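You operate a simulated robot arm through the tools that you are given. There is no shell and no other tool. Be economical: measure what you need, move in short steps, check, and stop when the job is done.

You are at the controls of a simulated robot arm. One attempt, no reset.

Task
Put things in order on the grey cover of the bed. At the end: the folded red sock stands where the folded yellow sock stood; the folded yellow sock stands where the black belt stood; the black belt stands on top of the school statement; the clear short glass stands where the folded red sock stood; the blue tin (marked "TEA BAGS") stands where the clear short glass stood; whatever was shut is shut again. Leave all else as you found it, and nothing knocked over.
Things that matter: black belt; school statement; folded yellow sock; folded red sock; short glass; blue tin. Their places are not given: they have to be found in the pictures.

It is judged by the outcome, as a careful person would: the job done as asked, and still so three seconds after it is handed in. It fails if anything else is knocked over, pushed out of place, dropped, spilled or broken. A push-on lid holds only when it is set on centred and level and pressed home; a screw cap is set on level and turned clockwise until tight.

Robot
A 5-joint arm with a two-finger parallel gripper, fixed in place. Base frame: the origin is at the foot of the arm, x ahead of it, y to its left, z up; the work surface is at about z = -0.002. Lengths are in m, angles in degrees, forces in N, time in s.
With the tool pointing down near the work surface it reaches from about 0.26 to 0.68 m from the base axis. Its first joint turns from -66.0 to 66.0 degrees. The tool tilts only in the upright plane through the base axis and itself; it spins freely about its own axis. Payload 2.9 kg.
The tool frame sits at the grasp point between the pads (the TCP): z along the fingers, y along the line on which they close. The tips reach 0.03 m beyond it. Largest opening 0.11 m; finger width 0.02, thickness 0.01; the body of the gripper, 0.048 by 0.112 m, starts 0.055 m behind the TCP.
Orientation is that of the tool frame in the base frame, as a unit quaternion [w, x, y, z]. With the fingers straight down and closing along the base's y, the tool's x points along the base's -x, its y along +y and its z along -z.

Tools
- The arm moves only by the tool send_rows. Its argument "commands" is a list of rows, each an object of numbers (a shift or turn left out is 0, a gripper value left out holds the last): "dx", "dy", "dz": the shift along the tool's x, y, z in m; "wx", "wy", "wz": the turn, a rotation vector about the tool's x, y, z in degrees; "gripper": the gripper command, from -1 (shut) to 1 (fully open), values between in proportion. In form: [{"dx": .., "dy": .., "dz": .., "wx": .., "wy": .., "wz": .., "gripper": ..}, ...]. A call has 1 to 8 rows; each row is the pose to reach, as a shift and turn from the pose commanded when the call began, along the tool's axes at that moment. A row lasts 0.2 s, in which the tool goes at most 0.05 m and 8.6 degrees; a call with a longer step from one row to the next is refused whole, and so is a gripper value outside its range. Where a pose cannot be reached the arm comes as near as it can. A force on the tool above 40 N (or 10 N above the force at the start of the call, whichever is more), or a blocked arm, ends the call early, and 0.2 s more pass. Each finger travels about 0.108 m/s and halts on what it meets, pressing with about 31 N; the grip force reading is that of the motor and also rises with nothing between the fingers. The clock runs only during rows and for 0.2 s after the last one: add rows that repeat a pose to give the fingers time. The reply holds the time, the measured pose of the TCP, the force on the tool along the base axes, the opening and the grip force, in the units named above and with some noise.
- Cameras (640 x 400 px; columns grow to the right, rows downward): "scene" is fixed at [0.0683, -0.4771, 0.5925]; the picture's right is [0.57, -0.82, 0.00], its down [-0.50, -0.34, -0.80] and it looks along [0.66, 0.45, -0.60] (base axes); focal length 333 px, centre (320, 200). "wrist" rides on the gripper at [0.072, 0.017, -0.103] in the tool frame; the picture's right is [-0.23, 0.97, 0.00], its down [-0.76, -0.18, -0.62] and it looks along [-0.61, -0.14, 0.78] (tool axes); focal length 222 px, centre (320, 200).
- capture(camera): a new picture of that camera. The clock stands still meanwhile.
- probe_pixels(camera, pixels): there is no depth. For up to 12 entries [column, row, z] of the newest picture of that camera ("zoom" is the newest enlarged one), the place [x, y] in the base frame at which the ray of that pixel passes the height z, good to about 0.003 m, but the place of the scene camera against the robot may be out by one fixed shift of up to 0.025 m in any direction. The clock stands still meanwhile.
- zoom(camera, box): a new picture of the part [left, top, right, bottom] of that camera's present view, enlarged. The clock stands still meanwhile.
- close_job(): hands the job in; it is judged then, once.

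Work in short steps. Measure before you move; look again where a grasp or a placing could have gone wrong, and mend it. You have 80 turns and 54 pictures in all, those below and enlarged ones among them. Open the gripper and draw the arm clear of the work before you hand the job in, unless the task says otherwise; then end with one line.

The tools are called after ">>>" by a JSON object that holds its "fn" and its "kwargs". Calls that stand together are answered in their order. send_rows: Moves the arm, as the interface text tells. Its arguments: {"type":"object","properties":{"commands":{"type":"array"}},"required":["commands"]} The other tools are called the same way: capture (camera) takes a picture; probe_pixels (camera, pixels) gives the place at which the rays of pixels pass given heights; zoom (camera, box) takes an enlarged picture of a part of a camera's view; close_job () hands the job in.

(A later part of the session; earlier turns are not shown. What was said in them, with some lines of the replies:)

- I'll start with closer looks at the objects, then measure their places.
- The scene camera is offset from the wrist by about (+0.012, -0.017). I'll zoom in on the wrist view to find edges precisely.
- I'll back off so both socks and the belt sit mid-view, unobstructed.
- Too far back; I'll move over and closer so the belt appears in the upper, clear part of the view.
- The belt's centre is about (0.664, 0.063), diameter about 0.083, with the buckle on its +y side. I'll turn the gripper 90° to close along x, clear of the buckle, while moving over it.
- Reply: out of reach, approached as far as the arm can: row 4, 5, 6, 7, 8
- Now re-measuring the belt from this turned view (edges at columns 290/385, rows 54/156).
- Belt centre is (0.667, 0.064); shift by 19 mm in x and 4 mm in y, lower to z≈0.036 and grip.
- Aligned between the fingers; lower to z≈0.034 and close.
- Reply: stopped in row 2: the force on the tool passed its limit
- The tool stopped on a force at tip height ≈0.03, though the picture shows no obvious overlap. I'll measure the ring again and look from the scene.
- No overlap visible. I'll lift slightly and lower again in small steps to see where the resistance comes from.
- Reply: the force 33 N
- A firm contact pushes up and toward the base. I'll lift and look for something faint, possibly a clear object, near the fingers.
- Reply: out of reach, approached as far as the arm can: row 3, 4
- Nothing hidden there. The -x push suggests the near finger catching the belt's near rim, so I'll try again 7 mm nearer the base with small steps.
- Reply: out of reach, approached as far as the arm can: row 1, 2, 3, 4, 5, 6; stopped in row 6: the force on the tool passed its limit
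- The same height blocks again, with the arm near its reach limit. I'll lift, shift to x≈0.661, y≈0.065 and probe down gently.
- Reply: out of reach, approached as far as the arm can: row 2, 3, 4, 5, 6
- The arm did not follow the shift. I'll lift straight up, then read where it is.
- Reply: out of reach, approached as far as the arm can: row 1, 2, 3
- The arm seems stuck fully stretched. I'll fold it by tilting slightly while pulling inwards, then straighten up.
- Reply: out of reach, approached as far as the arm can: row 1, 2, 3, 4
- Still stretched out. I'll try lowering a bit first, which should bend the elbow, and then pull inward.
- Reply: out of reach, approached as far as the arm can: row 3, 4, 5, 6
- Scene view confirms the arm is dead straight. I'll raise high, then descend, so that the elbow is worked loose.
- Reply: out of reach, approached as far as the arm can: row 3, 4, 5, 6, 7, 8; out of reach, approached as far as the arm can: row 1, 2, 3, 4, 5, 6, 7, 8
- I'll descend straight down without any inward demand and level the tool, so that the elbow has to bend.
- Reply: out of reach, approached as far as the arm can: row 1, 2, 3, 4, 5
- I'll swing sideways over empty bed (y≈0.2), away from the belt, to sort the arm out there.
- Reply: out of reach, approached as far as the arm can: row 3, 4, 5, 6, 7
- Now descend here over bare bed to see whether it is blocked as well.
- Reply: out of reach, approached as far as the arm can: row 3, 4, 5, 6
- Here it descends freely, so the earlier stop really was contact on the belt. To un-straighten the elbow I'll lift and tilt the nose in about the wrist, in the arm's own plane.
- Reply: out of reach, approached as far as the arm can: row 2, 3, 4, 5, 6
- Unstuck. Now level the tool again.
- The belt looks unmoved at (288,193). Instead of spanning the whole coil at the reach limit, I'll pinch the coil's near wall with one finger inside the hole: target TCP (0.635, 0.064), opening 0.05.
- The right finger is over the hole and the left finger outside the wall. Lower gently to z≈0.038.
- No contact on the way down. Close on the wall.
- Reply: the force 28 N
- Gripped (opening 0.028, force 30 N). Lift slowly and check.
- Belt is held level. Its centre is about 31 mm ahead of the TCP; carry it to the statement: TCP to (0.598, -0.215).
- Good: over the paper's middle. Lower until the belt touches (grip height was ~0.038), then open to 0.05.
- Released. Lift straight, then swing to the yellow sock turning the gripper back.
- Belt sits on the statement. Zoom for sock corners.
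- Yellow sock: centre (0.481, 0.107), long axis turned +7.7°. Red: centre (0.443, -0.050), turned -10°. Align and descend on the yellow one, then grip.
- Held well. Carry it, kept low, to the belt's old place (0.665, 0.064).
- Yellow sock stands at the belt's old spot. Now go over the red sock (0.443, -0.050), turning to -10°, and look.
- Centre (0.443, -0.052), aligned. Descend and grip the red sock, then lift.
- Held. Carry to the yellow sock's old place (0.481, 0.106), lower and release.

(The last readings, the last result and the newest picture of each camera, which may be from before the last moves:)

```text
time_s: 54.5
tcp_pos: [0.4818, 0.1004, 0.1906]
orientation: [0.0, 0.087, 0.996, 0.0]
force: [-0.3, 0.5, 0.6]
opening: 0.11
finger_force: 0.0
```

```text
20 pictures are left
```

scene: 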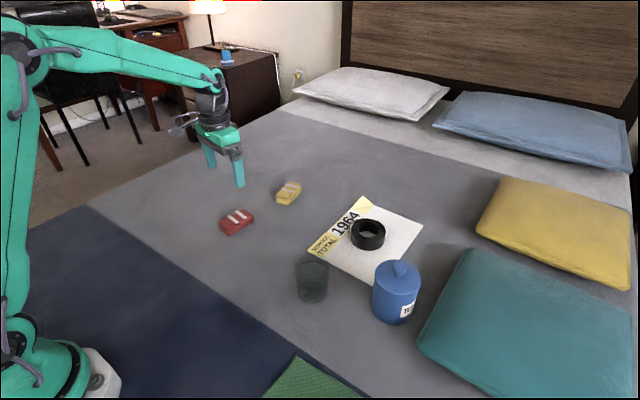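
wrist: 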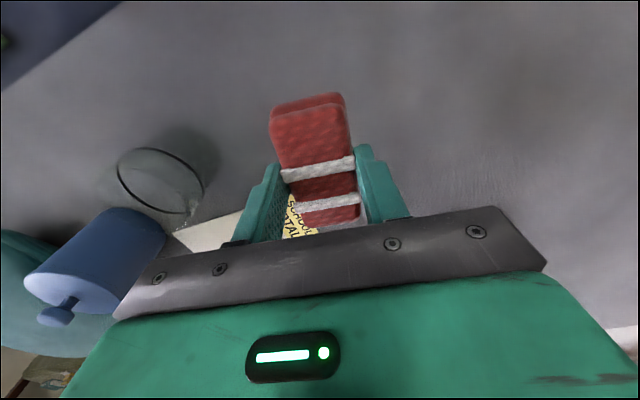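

Red is in place at (236,222). Now over to the glass to measure it.

>>> {"fn": "send_rows", "kwargs": {"commands": [{"dy": -0.045}, {"dy": -0.09}, {"dy": -0.135}, {"dy": -0.18}, {"dy": -0.225}, {"dy": -0.27}, {"dx": 0.007, "dy": -0.3}, {"dx": 0.007, "dy": -0.3}]}}

>>> {"fn": "capture", "kwargs": {"camera": "wrist"}}

>>> {"fn": "zoom", "kwargs": {"camera": "scene", "box": [270, 230, 430, 340]}}

```text
time_s: 56.3
tcp_pos: [0.4229, -0.194, 0.1905]
orientation: [0.0, 0.085, 0.996, 0.0]
force: [-0.1, 0.4, -0.5]
opening: 0.1099
finger_force: 0.0
```

```text
19 pictures are left
```

wrist: 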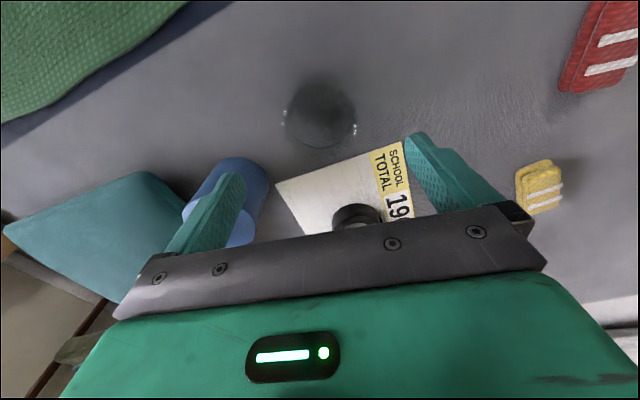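

```text
3.64 times, centred on (350, 285) of scene
```

zoom: 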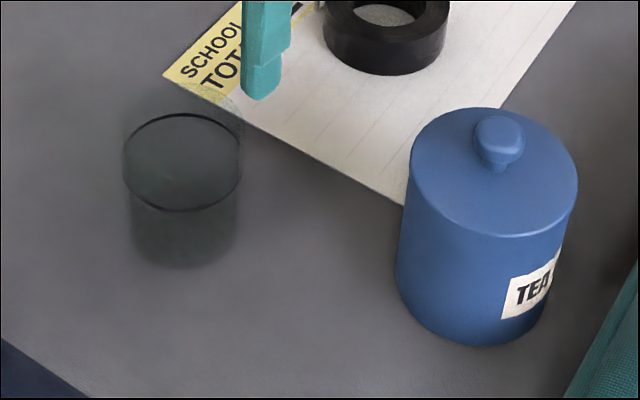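

>>> {"fn": "zoom", "kwargs": {"camera": "wrist", "box": [240, 50, 400, 170]}}

>>> {"fn": "zoom", "kwargs": {"camera": "scene", "box": [282, 235, 346, 310]}}

```text
3.33 times, centred on (320, 110) of wrist
```

zoom: 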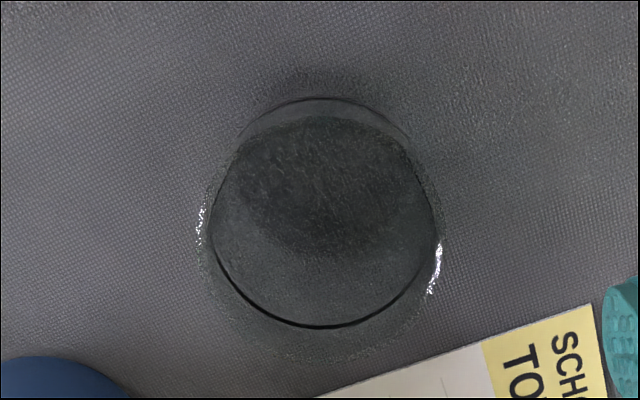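

```text
5.33 times, centred on (314, 272) of scene
```

zoom: 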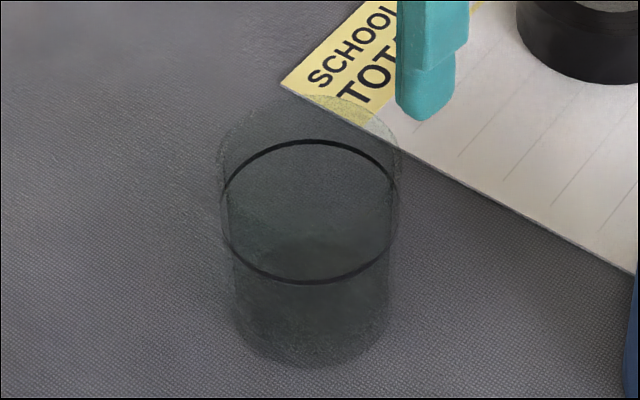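

The glass seems to hold liquid below a higher rim, so it must move slowly and level. I'll measure its heights.

>>> {"fn": "probe_pixels", "kwargs": {"camera": "zoom", "pixels": [[312, 300, 0.0], [312, 368, 0.0], [310, 212, 0.04], [310, 212, 0.05], [310, 212, 0.06], [310, 165, 0.06], [310, 165, 0.07], [310, 165, 0.08], [310, 165, 0.09], [218, 170, 0.08], [402, 170, 0.08]]}}

>>> {"fn": "probe_pixels", "kwargs": {"camera": "wrist", "pixels": [[318, 80, 0.0], [318, 158, 0.08], [284, 124, 0.08], [353, 124, 0.08], [318, 149, 0.05], [318, 80, 0.05]]}}

```text
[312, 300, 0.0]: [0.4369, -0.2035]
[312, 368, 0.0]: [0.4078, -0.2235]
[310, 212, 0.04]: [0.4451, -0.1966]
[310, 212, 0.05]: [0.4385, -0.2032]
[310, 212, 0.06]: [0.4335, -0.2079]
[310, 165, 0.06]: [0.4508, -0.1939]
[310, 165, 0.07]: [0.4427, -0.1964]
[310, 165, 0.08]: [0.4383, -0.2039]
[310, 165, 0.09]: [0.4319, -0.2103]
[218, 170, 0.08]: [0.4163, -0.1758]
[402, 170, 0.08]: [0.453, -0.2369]
```

```text
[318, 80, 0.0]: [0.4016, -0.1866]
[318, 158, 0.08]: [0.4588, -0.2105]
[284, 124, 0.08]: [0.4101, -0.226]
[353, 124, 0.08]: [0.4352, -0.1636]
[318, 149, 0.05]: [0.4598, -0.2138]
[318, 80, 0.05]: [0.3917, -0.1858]
```

Glass: centre about (0.425, -0.196), diameter 0.067, rim at 0.08. The TCP is already above it; descend to z≈0.047 (palm stays above the rim) and look before closing.

>>> {"fn": "send_rows", "kwargs": {"commands": [{"dz": 0.03, "dy": -0.002}, {"dz": 0.06, "dy": -0.002}, {"dz": 0.09, "dy": -0.002}, {"dz": 0.11, "dy": -0.002}, {"dz": 0.13, "dy": -0.002}, {"dz": 0.143, "dy": -0.002}, {"dz": 0.143, "dy": -0.002}]}}

>>> {"fn": "capture", "kwargs": {"camera": "wrist"}}

>>> {"fn": "zoom", "kwargs": {"camera": "scene", "box": [250, 200, 410, 320]}}

```text
time_s: 57.9
tcp_pos: [0.4209, -0.1942, 0.0482]
orientation: [0.0, 0.087, 0.996, 0.0]
force: [-0.3, 0.6, 0.5]
opening: 0.11
finger_force: 0.0
```

```text
15 pictures are left
```

wrist: 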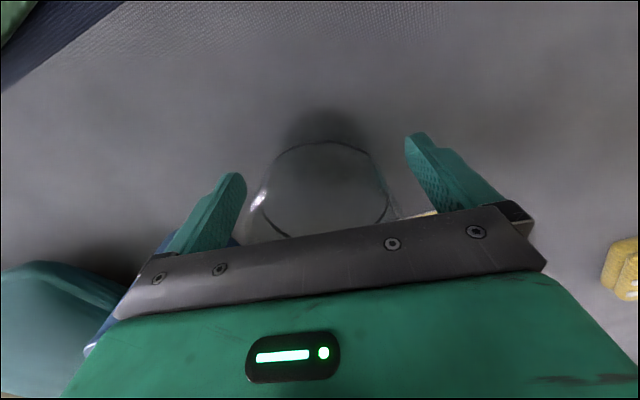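

```text
3.33 times, centred on (330, 260) of scene
```

zoom: 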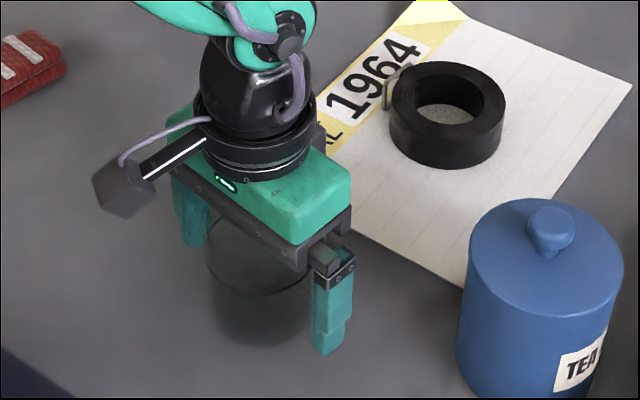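

Centred between the fingers. Close gently and raise a little, slowly.

>>> {"fn": "send_rows", "kwargs": {"commands": [{"gripper": 0.5}, {"gripper": 0.3}, {"gripper": -1}, {"gripper": -1}, {"gripper": -1}, {"dz": -0.008}, {"dz": -0.018}, {"dz": -0.028}]}}

>>> {"fn": "capture", "kwargs": {"camera": "wrist"}}

```text
time_s: 59.7
tcp_pos: [0.4224, -0.1957, 0.0752]
orientation: [0.0, 0.087, 0.996, 0.0]
force: [0.1, -0.1, -1.9]
opening: 0.0711
finger_force: 31.6
```

```text
13 pictures are left
```

wrist: 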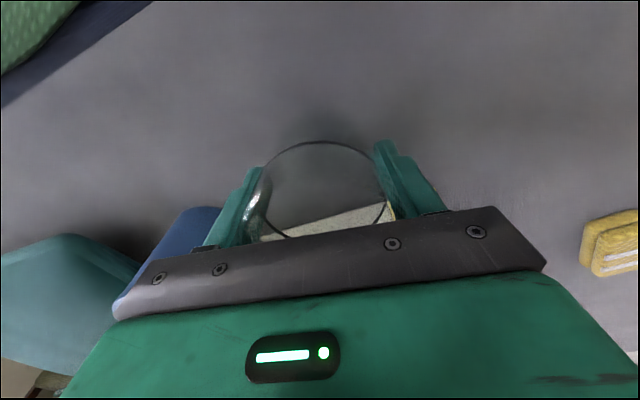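

Held, level. Move slowly toward the red sock's old place (0.443, -0.050).

>>> {"fn": "send_rows", "kwargs": {"commands": [{"dy": 0.006}, {"dx": 0.001, "dy": 0.018}, {"dx": 0.002, "dy": 0.034}, {"dx": 0.003, "dy": 0.051}, {"dx": 0.003, "dy": 0.067}, {"dx": 0.003, "dy": 0.08}, {"dx": 0.003, "dy": 0.088}, {"dx": 0.003, "dy": 0.092}]}}

>>> {"fn": "send_rows", "kwargs": {"commands": [{"dx": 0.001, "dy": 0.005}, {"dx": 0.002, "dy": 0.015}, {"dx": 0.003, "dy": 0.028}, {"dx": 0.003, "dy": 0.041}, {"dx": 0.003, "dy": 0.05}, {"dx": 0.003, "dy": 0.054}, {"dx": 0.003, "dy": 0.055}, {"dx": 0.003, "dy": 0.055}]}}

>>> {"fn": "send_rows", "kwargs": {"commands": [{"dz": 0.006}, {"dz": 0.014}, {"dz": 0.02}, {"dz": 0.024}, {"dz": 0.0265}, {"dz": 0.0265}]}}

>>> {"fn": "zoom", "kwargs": {"camera": "scene", "box": [200, 180, 360, 300]}}

```text
time_s: 61.5
tcp_pos: [0.4356, -0.1046, 0.0755]
orientation: [0.0, 0.087, 0.996, 0.0]
force: [-0.2, -0.7, -3.2]
opening: 0.0711
finger_force: 30.9
```

```text
time_s: 63.3
tcp_pos: [0.4425, -0.05, 0.0751]
orientation: [0.0, 0.087, 0.996, 0.0]
force: [-0.1, -0.1, -2.6]
opening: 0.0712
finger_force: 30.6
```

```text
time_s: 64.7
tcp_pos: [0.4428, -0.0502, 0.0497]
orientation: [0.0, 0.087, 0.996, 0.0]
force: [-0.2, 0.0, -2.0]
opening: 0.0712
finger_force: 31.3
```

```text
3.33 times, centred on (280, 240) of scene
```

zoom: 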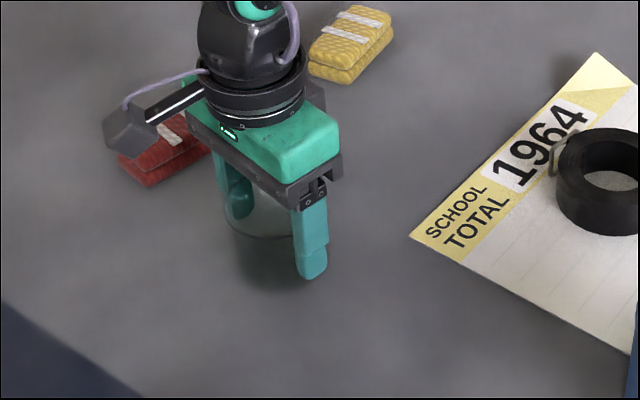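

Still carrying weight; 2 mm more, then release gently and rise.

>>> {"fn": "send_rows", "kwargs": {"commands": [{"dz": 0.001}, {"dz": 0.002}, {"dz": 0.002}, {"dz": 0.002, "gripper": 0.4}, {"dz": 0.002, "gripper": 0.7}, {"dz": 0.002, "gripper": 1}, {"dz": 0.002, "gripper": 1}]}}

>>> {"fn": "send_rows", "kwargs": {"commands": [{"dz": -0.02}, {"dz": -0.05}, {"dz": -0.09}, {"dz": -0.13}, {"dz": -0.17}, {"dz": -0.2}, {"dz": -0.2}]}}

>>> {"fn": "capture", "kwargs": {"camera": "scene"}}

```text
time_s: 66.3
tcp_pos: [0.4429, -0.0487, 0.0489]
orientation: [0.0, 0.087, 0.996, 0.0]
force: [-0.8, 0.9, 0.5]
opening: 0.1099
finger_force: 0.1
```

```text
time_s: 67.9
tcp_pos: [0.4441, -0.05, 0.2483]
orientation: [-0.001, 0.087, 0.996, 0.001]
force: [0.3, -0.1, -0.6]
opening: 0.11
finger_force: 0.1
```

```text
11 pictures are left
```

scene: 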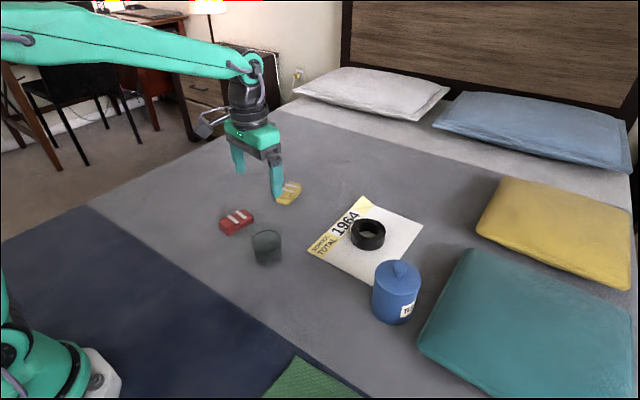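

Glass done. Now fly above the tin (≈(0.49, -0.34)) and look at its gap to the pillow.

>>> {"fn": "send_rows", "kwargs": {"commands": [{"dx": -0.01, "dy": -0.04}, {"dx": -0.025, "dy": -0.08}, {"dx": -0.04, "dy": -0.12}, {"dx": -0.055, "dy": -0.16}, {"dx": -0.07, "dy": -0.2}, {"dx": -0.085, "dy": -0.24}, {"dx": -0.0958, "dy": -0.2777}, {"dx": -0.0958, "dy": -0.2777}]}}

>>> {"fn": "capture", "kwargs": {"camera": "wrist"}}

```text
time_s: 69.7
tcp_pos: [0.4882, -0.3424, 0.2496]
orientation: [0.0, 0.087, 0.996, 0.0]
force: [0.2, -0.4, -0.9]
opening: 0.1101
finger_force: 0.1
```

```text
10 pictures are left
```

wrist: 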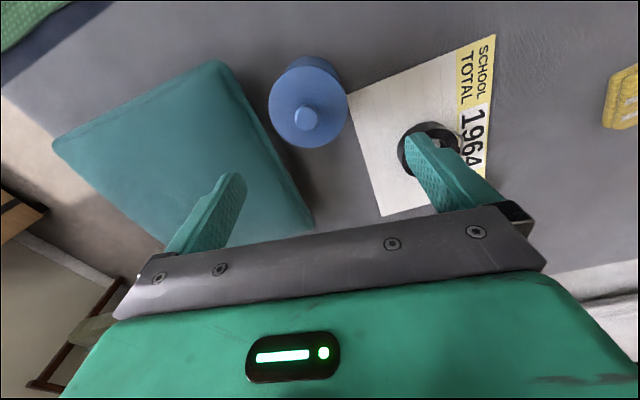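

>>> {"fn": "probe_pixels", "kwargs": {"camera": "wrist", "pixels": [[268, 108, 0.1], [348, 105, 0.1], [308, 66, 0.1], [308, 148, 0.1], [268, 108, 0.12], [348, 105, 0.12], [308, 148, 0.12], [318, 56, 0.0], [235, 85, 0.03], [270, 145, 0.03], [305, 210, 0.03], [348, 100, 0.0]]}}

>>> {"fn": "probe_pixels", "kwargs": {"camera": "scene", "pixels": [[397, 275, 0.1], [397, 275, 0.11], [397, 275, 0.12], [397, 275, 0.13], [392, 302, 0.0], [374, 275, 0.1], [421, 275, 0.1], [392, 326, 0.0]]}}

>>> {"fn": "zoom", "kwargs": {"camera": "wrist", "box": [220, 30, 380, 160]}}

```text
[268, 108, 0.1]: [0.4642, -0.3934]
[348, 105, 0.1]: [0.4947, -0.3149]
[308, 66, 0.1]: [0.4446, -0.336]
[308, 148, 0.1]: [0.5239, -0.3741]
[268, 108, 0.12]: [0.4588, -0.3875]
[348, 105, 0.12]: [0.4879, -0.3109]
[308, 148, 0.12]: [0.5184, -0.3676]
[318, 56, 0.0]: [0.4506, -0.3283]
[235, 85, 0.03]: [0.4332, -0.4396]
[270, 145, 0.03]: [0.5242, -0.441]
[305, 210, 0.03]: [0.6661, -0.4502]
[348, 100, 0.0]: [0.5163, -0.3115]
```

```text
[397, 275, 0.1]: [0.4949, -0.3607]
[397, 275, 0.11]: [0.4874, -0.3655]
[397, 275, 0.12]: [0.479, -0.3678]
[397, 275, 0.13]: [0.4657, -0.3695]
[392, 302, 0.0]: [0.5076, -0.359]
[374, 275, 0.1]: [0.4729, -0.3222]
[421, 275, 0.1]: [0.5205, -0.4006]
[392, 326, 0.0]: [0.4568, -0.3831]
```

```text
3.08 times, centred on (300, 95) of wrist
```

zoom: 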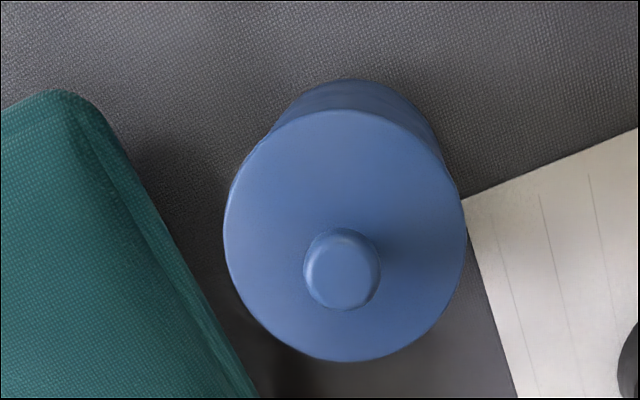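

Tin centre ≈ (0.484, -0.354), diameter ≈ 0.085, lid at ~0.095, knob to ~0.13; pillow edge runs at y≈-0.44, leaving room for the finger. Centre over it and stop just above the knob to check.

>>> {"fn": "send_rows", "kwargs": {"commands": [{"dx": 0.001, "dy": -0.0115, "dz": 0.03}, {"dx": 0.002, "dy": -0.0115, "dz": 0.06}, {"dx": 0.002, "dy": -0.0115, "dz": 0.08}, {"dx": 0.002, "dy": -0.0115, "dz": 0.08}]}}

>>> {"fn": "capture", "kwargs": {"camera": "wrist"}}

```text
time_s: 70.7
tcp_pos: [0.4848, -0.3507, 0.1692]
orientation: [0.0, 0.087, 0.996, 0.0]
force: [0.2, 0.8, 0.3]
opening: 0.1102
finger_force: 0.1
```

```text
8 pictures are left
```

wrist: 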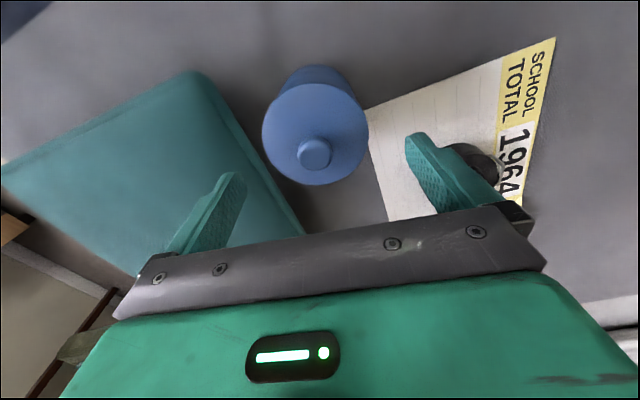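

>>> {"fn": "probe_pixels", "kwargs": {"camera": "wrist", "pixels": [[262, 133, 0.095], [368, 130, 0.095], [313, 84, 0.095], [315, 185, 0.095], [262, 133, 0.11], [368, 130, 0.11], [315, 185, 0.11], [318, 66, 0.0], [313, 84, 0.11]]}}

```text
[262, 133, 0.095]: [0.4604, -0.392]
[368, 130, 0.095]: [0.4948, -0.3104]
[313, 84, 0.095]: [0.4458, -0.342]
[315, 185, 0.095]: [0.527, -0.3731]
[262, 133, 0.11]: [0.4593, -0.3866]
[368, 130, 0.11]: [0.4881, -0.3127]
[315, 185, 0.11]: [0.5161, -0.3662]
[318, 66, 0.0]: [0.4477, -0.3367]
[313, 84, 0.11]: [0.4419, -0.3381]
```

Combining both heights: lid at ≈0.11, diameter ≈0.08, centre (0.481, -0.352). Descend to z≈0.095 (palm at 0.15, above the knob).

>>> {"fn": "send_rows", "kwargs": {"commands": [{"dx": 0.003, "dy": -0.001, "dz": 0.02}, {"dx": 0.003, "dy": -0.001, "dz": 0.04}, {"dx": 0.003, "dy": -0.001, "dz": 0.055}, {"dx": 0.003, "dy": -0.001, "dz": 0.067}, {"dx": 0.003, "dy": -0.001, "dz": 0.074}, {"dx": 0.003, "dy": -0.001, "dz": 0.074}]}}

>>> {"fn": "zoom", "kwargs": {"camera": "scene", "box": [330, 200, 470, 340]}}

```text
time_s: 72.1
tcp_pos: [0.4802, -0.3509, 0.0933]
orientation: [0.0, 0.087, 0.996, 0.0]
force: [0.5, -0.1, -0.6]
opening: 0.1101
finger_force: 0.1
```

```text
2.86 times, centred on (400, 270) of scene
```

zoom: 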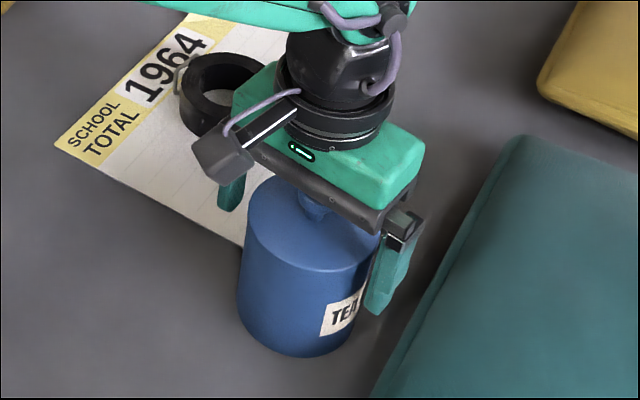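

Knob sits just below the palm, fingers on both sides. Close and lift a little.

>>> {"fn": "send_rows", "kwargs": {"commands": [{"gripper": 0.6}, {"gripper": -1}, {"gripper": -1}, {"gripper": -1}, {"dz": -0.005}, {"dz": -0.012}, {"dz": -0.02}, {"dz": -0.02}]}}

>>> {"fn": "zoom", "kwargs": {"camera": "scene", "box": [330, 200, 470, 340]}}

```text
time_s: 73.9
tcp_pos: [0.4815, -0.3522, 0.1139]
orientation: [0.001, 0.087, 0.996, 0.0]
force: [-0.3, -0.4, -1.1]
opening: 0.0857
finger_force: 30.7
```

```text
2.86 times, centred on (400, 270) of scene
```

zoom: 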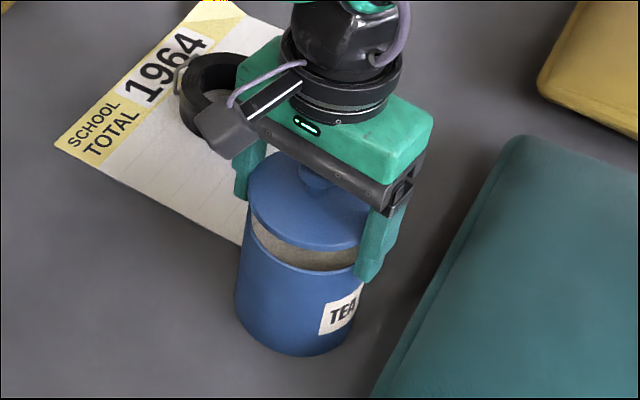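

The lid came up alone, so it isn't holding. I'll lower it straight back onto the body, release, and then deal with lid and body separately.

>>> {"fn": "send_rows", "kwargs": {"commands": [{"dz": 0.008}, {"dz": 0.015}, {"dz": 0.019}, {"dz": 0.021}, {"dz": 0.021}, {"dz": 0.021, "gripper": 0.8}, {"dz": 0.021, "gripper": 1}, {"dz": 0.021, "gripper": 1}]}}

>>> {"fn": "send_rows", "kwargs": {"commands": [{"dz": -0.02}, {"dz": -0.045}, {"dz": -0.075}, {"dz": -0.075}]}}

>>> {"fn": "zoom", "kwargs": {"camera": "scene", "box": [340, 230, 460, 340]}}

```text
time_s: 75.7
tcp_pos: [0.4817, -0.3507, 0.0932]
orientation: [0.0, 0.087, 0.996, 0.001]
force: [0.7, 0.0, 0.6]
opening: 0.1099
finger_force: 0.3
```

```text
time_s: 76.7
tcp_pos: [0.4813, -0.3515, 0.1695]
orientation: [0.0, 0.087, 0.996, 0.0]
force: [-0.5, -0.4, 0.4]
opening: 0.1098
finger_force: 0.0
```

```text
3.64 times, centred on (400, 285) of scene
```

zoom: 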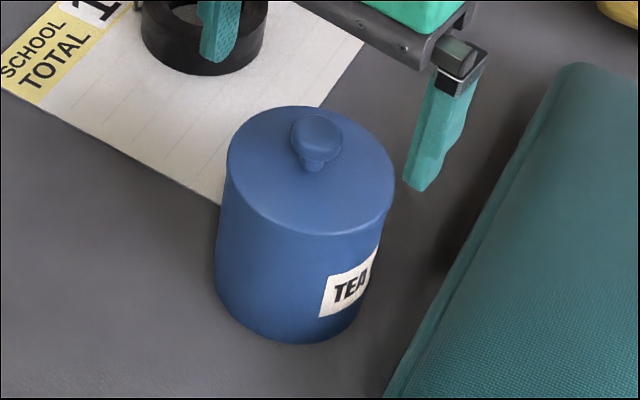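

Lid is seated again. Now grip the lid by its knob: lower to z≈0.143 (tips just above lid top) and close.

>>> {"fn": "send_rows", "kwargs": {"commands": [{"dz": 0.012, "gripper": 0.2}, {"dz": 0.02, "gripper": 0}, {"dz": 0.0265, "gripper": 0}, {"dz": 0.0265, "gripper": -0.3}, {"dz": 0.0265, "gripper": -1}, {"dz": 0.0265, "gripper": -1}, {"dz": 0.0265, "gripper": -1}]}}

```text
time_s: 78.3
tcp_pos: [0.4819, -0.3503, 0.143]
orientation: [0.0, 0.087, 0.996, -0.001]
force: [-0.6, 0.5, -0.5]
opening: 0.0237
finger_force: 30.7
```

Knob gripped (0.024). Lift straight up 5 cm and look.

>>> {"fn": "send_rows", "kwargs": {"commands": [{"dz": -0.006}, {"dz": -0.015}, {"dz": -0.03}, {"dz": -0.05}, {"dz": -0.06}, {"dz": -0.06}]}}

>>> {"fn": "zoom", "kwargs": {"camera": "scene", "box": [330, 200, 470, 340]}}

```text
time_s: 79.7
tcp_pos: [0.482, -0.351, 0.2014]
orientation: [0.0, 0.088, 0.996, 0.001]
force: [0.1, 1.0, 0.4]
opening: 0.024
finger_force: 31.2
```

```text
2.86 times, centred on (400, 270) of scene
```

zoom: 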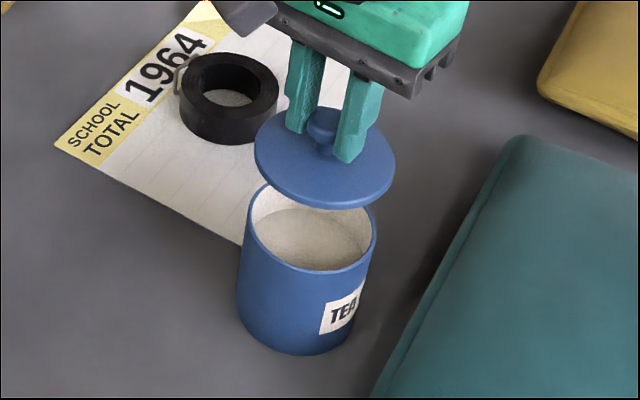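

It's a thin disc lid with a filled open body. Carry the lid to a free spot near (0.38, -0.335) and lower it.

>>> {"fn": "send_rows", "kwargs": {"commands": [{"dx": 0.03, "dy": -0.001}, {"dx": 0.07, "dy": -0.002}, {"dx": 0.1033, "dy": -0.002}, {"dx": 0.1033, "dy": -0.002, "dz": 0.04}, {"dx": 0.1033, "dy": -0.002, "dz": 0.08}, {"dx": 0.1033, "dy": -0.002, "dz": 0.12}, {"dx": 0.1033, "dy": -0.002, "dz": 0.14}, {"dx": 0.1033, "dy": -0.002, "dz": 0.14}]}}

>>> {"fn": "send_rows", "kwargs": {"commands": [{"dz": 0.004}, {"dz": 0.008}, {"dz": 0.01}, {"dz": 0.01}]}}

```text
time_s: 81.5
tcp_pos: [0.3777, -0.3363, 0.0628]
orientation: [-0.001, 0.088, 0.996, 0.0]
force: [-0.9, -0.2, -0.4]
opening: 0.024
finger_force: 31.5
```

```text
time_s: 82.5
tcp_pos: [0.379, -0.336, 0.0517]
orientation: [0.001, 0.088, 0.996, 0.0]
force: [-5.9, -1.5, 11.5]
opening: 0.0239
finger_force: 30.6
```

The lid touches down (11 N at z≈0.052). Release, rise and go back above the body.

>>> {"fn": "send_rows", "kwargs": {"commands": [{"dz": -0.002, "gripper": -0.4}, {"dz": -0.002, "gripper": 0}, {"dz": -0.002, "gripper": 0}, {"dz": -0.03}, {"dz": -0.07}, {"dz": -0.11}, {"dz": -0.14, "gripper": 1}, {"dz": -0.14}]}}

>>> {"fn": "send_rows", "kwargs": {"commands": [{"dx": -0.04, "dy": 0.001}, {"dx": -0.08, "dy": 0.002}, {"dx": -0.1033, "dy": 0.002}, {"dx": -0.1033, "dy": 0.002}]}}

>>> {"fn": "capture", "kwargs": {"camera": "wrist"}}

```text
time_s: 84.3
tcp_pos: [0.3785, -0.3353, 0.1906]
orientation: [0.0, 0.088, 0.996, 0.0]
force: [0.0, -0.5, 0.0]
opening: 0.1103
finger_force: 0.0
```

```text
time_s: 85.3
tcp_pos: [0.4828, -0.3511, 0.1921]
orientation: [0.0, 0.088, 0.996, 0.0]
force: [-0.3, -0.1, 0.3]
opening: 0.1101
finger_force: 0.1
```

```text
3 pictures are left
```

wrist: 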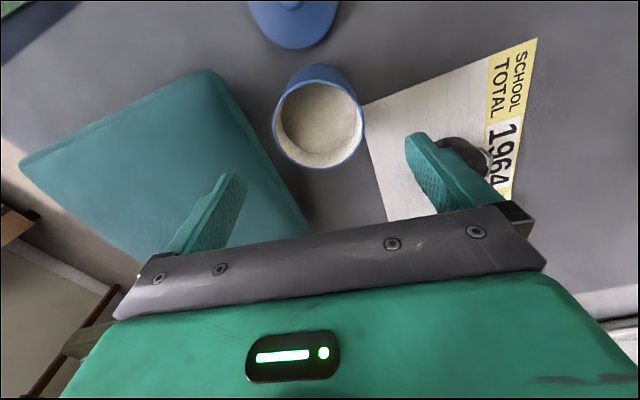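

>>> {"fn": "probe_pixels", "kwargs": {"camera": "wrist", "pixels": [[272, 122, 0.1], [363, 118, 0.1], [317, 79, 0.1], [318, 168, 0.1], [322, 63, 0.0], [272, 122, 0.09], [363, 118, 0.09], [317, 79, 0.09], [318, 168, 0.09], [291, 49, 0.01], [291, 2, 0.035]]}}

```text
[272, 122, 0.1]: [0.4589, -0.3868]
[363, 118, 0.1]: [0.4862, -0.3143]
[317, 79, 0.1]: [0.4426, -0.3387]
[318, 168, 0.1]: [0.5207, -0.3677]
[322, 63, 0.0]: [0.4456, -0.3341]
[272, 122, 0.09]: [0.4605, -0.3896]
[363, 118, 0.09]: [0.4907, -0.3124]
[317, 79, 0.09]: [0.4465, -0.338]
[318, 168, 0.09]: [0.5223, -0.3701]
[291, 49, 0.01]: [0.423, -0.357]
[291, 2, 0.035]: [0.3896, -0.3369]
```

Body centre (0.480, -0.352), under the TCP. Descend to z≈0.065 and grip the body, then lift slowly.

>>> {"fn": "send_rows", "kwargs": {"commands": [{"dx": 0.001, "dz": 0.04}, {"dx": 0.001, "dz": 0.07}, {"dx": 0.001, "dz": 0.095}, {"dx": 0.001, "dz": 0.115}, {"dx": 0.001, "dz": 0.127}, {"dx": 0.001, "dz": 0.127}]}}

>>> {"fn": "send_rows", "kwargs": {"commands": [{"gripper": 0.6}, {"gripper": -1}, {"gripper": -1}, {"gripper": -1}, {"dz": -0.006}, {"dz": -0.018}, {"dz": -0.033}, {"dz": -0.045}]}}

```text
time_s: 86.7
tcp_pos: [0.4821, -0.3511, 0.0636]
orientation: [0.0, 0.087, 0.996, 0.001]
force: [0.2, -0.6, -0.3]
opening: 0.1103
finger_force: 0.0
```

```text
time_s: 88.5
tcp_pos: [0.4814, -0.3522, 0.109]
orientation: [0.0, 0.087, 0.996, 0.0]
force: [-0.7, 0.8, -2.3]
opening: 0.0844
finger_force: 31.4
```

Body held. Carry slowly to the glass's old place: TCP (0.425, -0.196).

>>> {"fn": "send_rows", "kwargs": {"commands": [{"dx": 0.004, "dy": 0.007}, {"dx": 0.012, "dy": 0.021}, {"dx": 0.022, "dy": 0.039}, {"dx": 0.033, "dy": 0.058}, {"dx": 0.043, "dy": 0.075}, {"dx": 0.051, "dy": 0.089}, {"dx": 0.057, "dy": 0.099}, {"dx": 0.06, "dy": 0.104}]}}

>>> {"fn": "send_rows", "kwargs": {"commands": [{"dx": 0.003, "dy": 0.005}, {"dx": 0.008, "dy": 0.014}, {"dx": 0.014, "dy": 0.025}, {"dx": 0.019, "dy": 0.034}, {"dx": 0.022, "dy": 0.039}, {"dx": 0.022, "dy": 0.039}]}}

>>> {"fn": "send_rows", "kwargs": {"commands": [{"dz": 0.008}, {"dz": 0.02}, {"dz": 0.032}, {"dz": 0.04}, {"dz": 0.0435}, {"dz": 0.0445}, {"dz": 0.0445}]}}

```text
time_s: 90.3
tcp_pos: [0.4395, -0.2387, 0.1081]
orientation: [0.0, 0.087, 0.996, 0.0]
force: [-0.4, -0.1, -2.1]
opening: 0.0846
finger_force: 31.3
```

```text
time_s: 91.7
tcp_pos: [0.4238, -0.1953, 0.1091]
orientation: [0.001, 0.087, 0.996, 0.0]
force: [0.7, -0.1, -2.1]
opening: 0.0848
finger_force: 30.8
```

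```text
time_s: 93.3
tcp_pos: [0.4242, -0.1954, 0.0654]
orientation: [0.0, 0.087, 0.996, 0.0]
force: [0.1, 0.2, -3.0]
opening: 0.0838
finger_force: 30.6
```

Slightly lower until it rests, then release and rise.

>>> {"fn": "send_rows", "kwargs": {"commands": [{"dz": 0.001}, {"dz": 0.0018}, {"dz": 0.0018}]}}

>>> {"fn": "send_rows", "kwargs": {"commands": [{"gripper": 0.7}, {"gripper": 1}, {"gripper": 1}, {"dz": -0.02}, {"dz": -0.05}, {"dz": -0.09}, {"dz": -0.125}, {"dz": -0.125}]}}

```text
time_s: 94.1
tcp_pos: [0.4235, -0.1945, 0.0641]
orientation: [0.0, 0.087, 0.996, 0.0]
force: [-7.9, 2.5, 14.9]
opening: 0.0842
finger_force: 31.6
```

```text
time_s: 95.9
tcp_pos: [0.4251, -0.1947, 0.1882]
orientation: [0.0, 0.087, 0.996, 0.0]
force: [0.8, -0.3, 0.1]
opening: 0.1102
finger_force: 0.0
```

Body is set on the glass's old spot. Go back to the lid (knob at TCP (0.3785, -0.336)) and grip it.

>>> {"fn": "send_rows", "kwargs": {"commands": [{"dx": 0.006, "dy": -0.04, "gripper": 0}, {"dx": 0.012, "dy": -0.08}, {"dx": 0.018, "dy": -0.12}, {"dx": 0.0214, "dy": -0.147}, {"dx": 0.0214, "dy": -0.147}, {"dx": 0.0214, "dy": -0.147}]}}

>>> {"fn": "capture", "kwargs": {"camera": "wrist"}}

```text
time_s: 97.3
tcp_pos: [0.377, -0.3355, 0.1889]
orientation: [0.0, 0.087, 0.996, -0.001]
force: [-0.2, 0.0, -0.3]
opening: 0.0551
finger_force: 0.1
```

```text
2 pictures are left
```

wrist: 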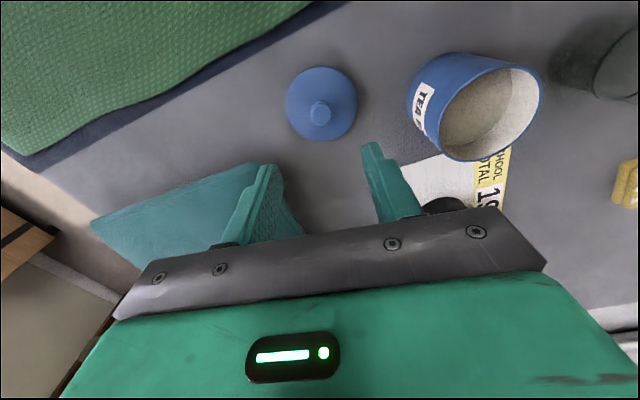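

>>> {"fn": "probe_pixels", "kwargs": {"camera": "wrist", "pixels": [[285, 104, 0.017], [357, 103, 0.017], [321, 66, 0.017], [322, 140, 0.017], [319, 113, 0.045], [438, 118, 0.1], [543, 95, 0.1], [500, 58, 0.1], [480, 161, 0.1]]}}

```text
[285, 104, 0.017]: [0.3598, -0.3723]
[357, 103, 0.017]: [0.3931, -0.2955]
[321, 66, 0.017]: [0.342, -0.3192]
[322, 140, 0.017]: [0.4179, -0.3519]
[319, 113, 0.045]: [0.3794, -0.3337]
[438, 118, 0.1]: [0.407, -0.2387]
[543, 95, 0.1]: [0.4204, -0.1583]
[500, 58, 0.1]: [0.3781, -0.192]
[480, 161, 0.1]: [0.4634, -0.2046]
```

Knob at (0.379, -0.334), right below. Descend to z≈0.055 and grip.

>>> {"fn": "send_rows", "kwargs": {"commands": [{"dx": -0.0015, "dz": 0.04}, {"dx": -0.0015, "dz": 0.08}, {"dx": -0.0015, "dz": 0.11}, {"dx": -0.0015, "dz": 0.126}, {"dx": -0.0015, "dz": 0.134}, {"dx": -0.0015, "dz": 0.134, "gripper": -0.4}, {"dx": -0.0015, "dz": 0.134, "gripper": -1}, {"dx": -0.0015, "dz": 0.134, "gripper": -1}]}}

>>> {"fn": "send_rows", "kwargs": {"commands": [{"gripper": -1}, {"dz": -0.01}, {"dz": -0.04}, {"dz": -0.08}, {"dz": -0.12}, {"dz": -0.14}, {"dz": -0.14}]}}

```text
time_s: 99.1
tcp_pos: [0.3798, -0.3376, 0.0534]
orientation: [0.0, 0.087, 0.996, 0.0]
force: [0.2, -0.4, -0.3]
opening: 0.0238
finger_force: 30.7
```

```text
time_s: 100.7
tcp_pos: [0.3787, -0.337, 0.1943]
orientation: [-0.001, 0.087, 0.996, -0.001]
force: [-0.4, 0.1, -0.6]
opening: 0.0244
finger_force: 31.1
```

Lid held. Carry it over the body and lower to just above the rim for a check.

>>> {"fn": "send_rows", "kwargs": {"commands": [{"dx": -0.005, "dy": 0.035}, {"dx": -0.01, "dy": 0.075}, {"dx": -0.015, "dy": 0.115}, {"dx": -0.02, "dy": 0.14}, {"dx": -0.02, "dy": 0.1466}, {"dx": -0.02, "dy": 0.1466, "dz": 0.02}, {"dx": -0.02, "dy": 0.1466, "dz": 0.032}, {"dx": -0.02, "dy": 0.1466, "dz": 0.032}]}}

>>> {"fn": "zoom", "kwargs": {"camera": "scene", "box": [260, 200, 380, 320]}}

```text
time_s: 102.5
tcp_pos: [0.4245, -0.1954, 0.1606]
orientation: [0.001, 0.088, 0.996, 0.0]
force: [0.0, 0.2, 0.1]
opening: 0.0243
finger_force: 30.7
```

```text
3.33 times, centred on (320, 260) of scene
```

zoom: 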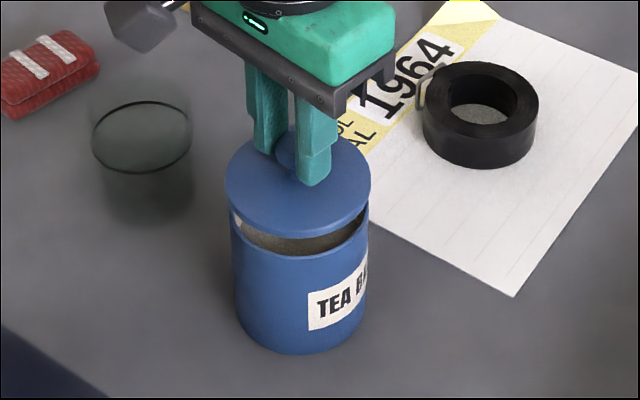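

Lid and rim edges line up (225–371 vs 231–369). Lower slowly toward the seated height z≈0.143.

>>> {"fn": "send_rows", "kwargs": {"commands": [{"dz": 0.004}, {"dz": 0.008}, {"dz": 0.012}, {"dz": 0.014}, {"dz": 0.016}, {"dz": 0.016}]}}

```text
time_s: 103.9
tcp_pos: [0.4248, -0.1948, 0.1462]
orientation: [0.0, 0.087, 0.996, 0.0]
force: [0.6, -0.6, -0.4]
opening: 0.0243
finger_force: 31.0
```

>>> {"fn": "send_rows", "kwargs": {"commands": [{"dz": 0.001}, {"dz": 0.002}, {"dz": 0.003}, {"dz": 0.004}, {"dz": 0.004}]}}

```text
time_s: 105.1
tcp_pos: [0.4249, -0.1954, 0.1423]
orientation: [0.001, 0.087, 0.996, -0.001]
force: [0.1, 0.1, -0.2]
opening: 0.0245
finger_force: 30.9
```

No contact yet; continue down in millimetre steps until it presses home.

>>> {"fn": "send_rows", "kwargs": {"commands": [{"dz": 0.001}, {"dz": 0.002}, {"dz": 0.003}, {"dz": 0.003}]}}

```text
time_s: 106.0
tcp_pos: [0.4257, -0.1962, 0.1414]
orientation: [0.003, 0.087, 0.996, -0.001]
force: [-1.6, 1.6, 3.6]
opening: 0.024
finger_force: 30.6
stopped in row 4: the force on the tool passed its limit (the readings are from after the stop); the commanded pose is now the measured one
```

It met firm resistance (>40 N) at z≈0.1414, i.e. pressed home. Release the knob, rise, close the fingers and press once more on the knob's top to make sure it's level.

>>> {"fn": "send_rows", "kwargs": {"commands": [{"gripper": -0.4}, {"gripper": 0}, {"gripper": 0}, {"dz": -0.02}, {"dz": -0.045}, {"dz": -0.045, "gripper": -1}, {"dz": -0.045, "gripper": -1}, {"dz": -0.045, "gripper": -1}]}}

>>> {"fn": "send_rows", "kwargs": {"commands": [{"dz": 0.004}, {"dz": 0.007}, {"dz": 0.01}, {"dz": 0.012}, {"dz": 0.014}, {"dz": 0.016}, {"dz": 0.018}, {"dz": 0.02}]}}

```text
time_s: 107.8
tcp_pos: [0.4258, -0.1961, 0.185]
orientation: [0.003, 0.087, 0.996, -0.001]
force: [-0.1, 0.7, -0.4]
opening: 0.0
finger_force: 30.8
```

```text
time_s: 109.6
tcp_pos: [0.4253, -0.1981, 0.1651]
orientation: [0.002, 0.088, 0.996, -0.001]
force: [-0.6, -0.7, 0.4]
opening: 0.0
finger_force: 30.4
```

>>> {"fn": "send_rows", "kwargs": {"commands": [{"dz": 0.0015}, {"dz": 0.003}, {"dz": 0.0045}, {"dz": 0.006}, {"dz": 0.0075}, {"dz": 0.009}, {"dz": 0.0105}, {"dz": 0.012}]}}

```text
time_s: 111.4
tcp_pos: [0.4255, -0.1968, 0.1561]
orientation: [0.005, 0.087, 0.996, -0.002]
force: [-7.1, 2.0, 22.6]
opening: 0.0
finger_force: 30.9
```

Pressing on the knob with 23 N; a touch more, then retreat upward and open.

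>>> {"fn": "send_rows", "kwargs": {"commands": [{"dz": 0.001}, {"dz": 0.002}, {"dz": 0.002}]}}

>>> {"fn": "send_rows", "kwargs": {"commands": [{"dz": -0.01}, {"dz": -0.04}, {"dz": -0.08, "dx": 0.01}, {"dz": -0.12, "dx": 0.03}, {"dz": -0.14, "dx": 0.06, "gripper": 1}, {"dz": -0.14, "dx": 0.08, "gripper": 1}, {"dz": -0.14, "dx": 0.08, "gripper": 1}]}}

>>> {"fn": "capture", "kwargs": {"camera": "scene"}}

```text
time_s: 111.9
tcp_pos: [0.4255, -0.1971, 0.1568]
orientation: [0.004, 0.087, 0.996, -0.001]
force: [-2.8, 0.3, 6.6]
opening: 0.0001
finger_force: 31.4
stopped in row 2: the force on the tool passed its limit (the readings are from after the stop); the commanded pose is now the measured one
```

```text
time_s: 113.5
tcp_pos: [0.3464, -0.1825, 0.296]
orientation: [0.004, 0.087, 0.996, -0.002]
force: [-0.2, 0.4, 0.7]
opening: 0.11
finger_force: 0.3
```

```text
0 pictures are left
```

scene: 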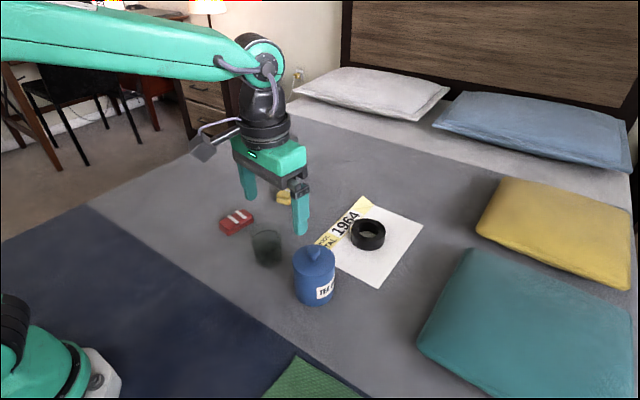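

The last picture shows all five objects in place and upright. The tin's lid is seated, the gripper is open, and the arm is clear of the work, so I'm handing in.

>>> {"fn": "close_job", "kwargs": {}}

```text
The job is handed in.
```

The job is handed in: the belt is on the school statement, the yellow sock, red sock, glass and tea tin are each at their new places within a few millimetres, and the tin's lid came off during the move but was set back on and pressed home.
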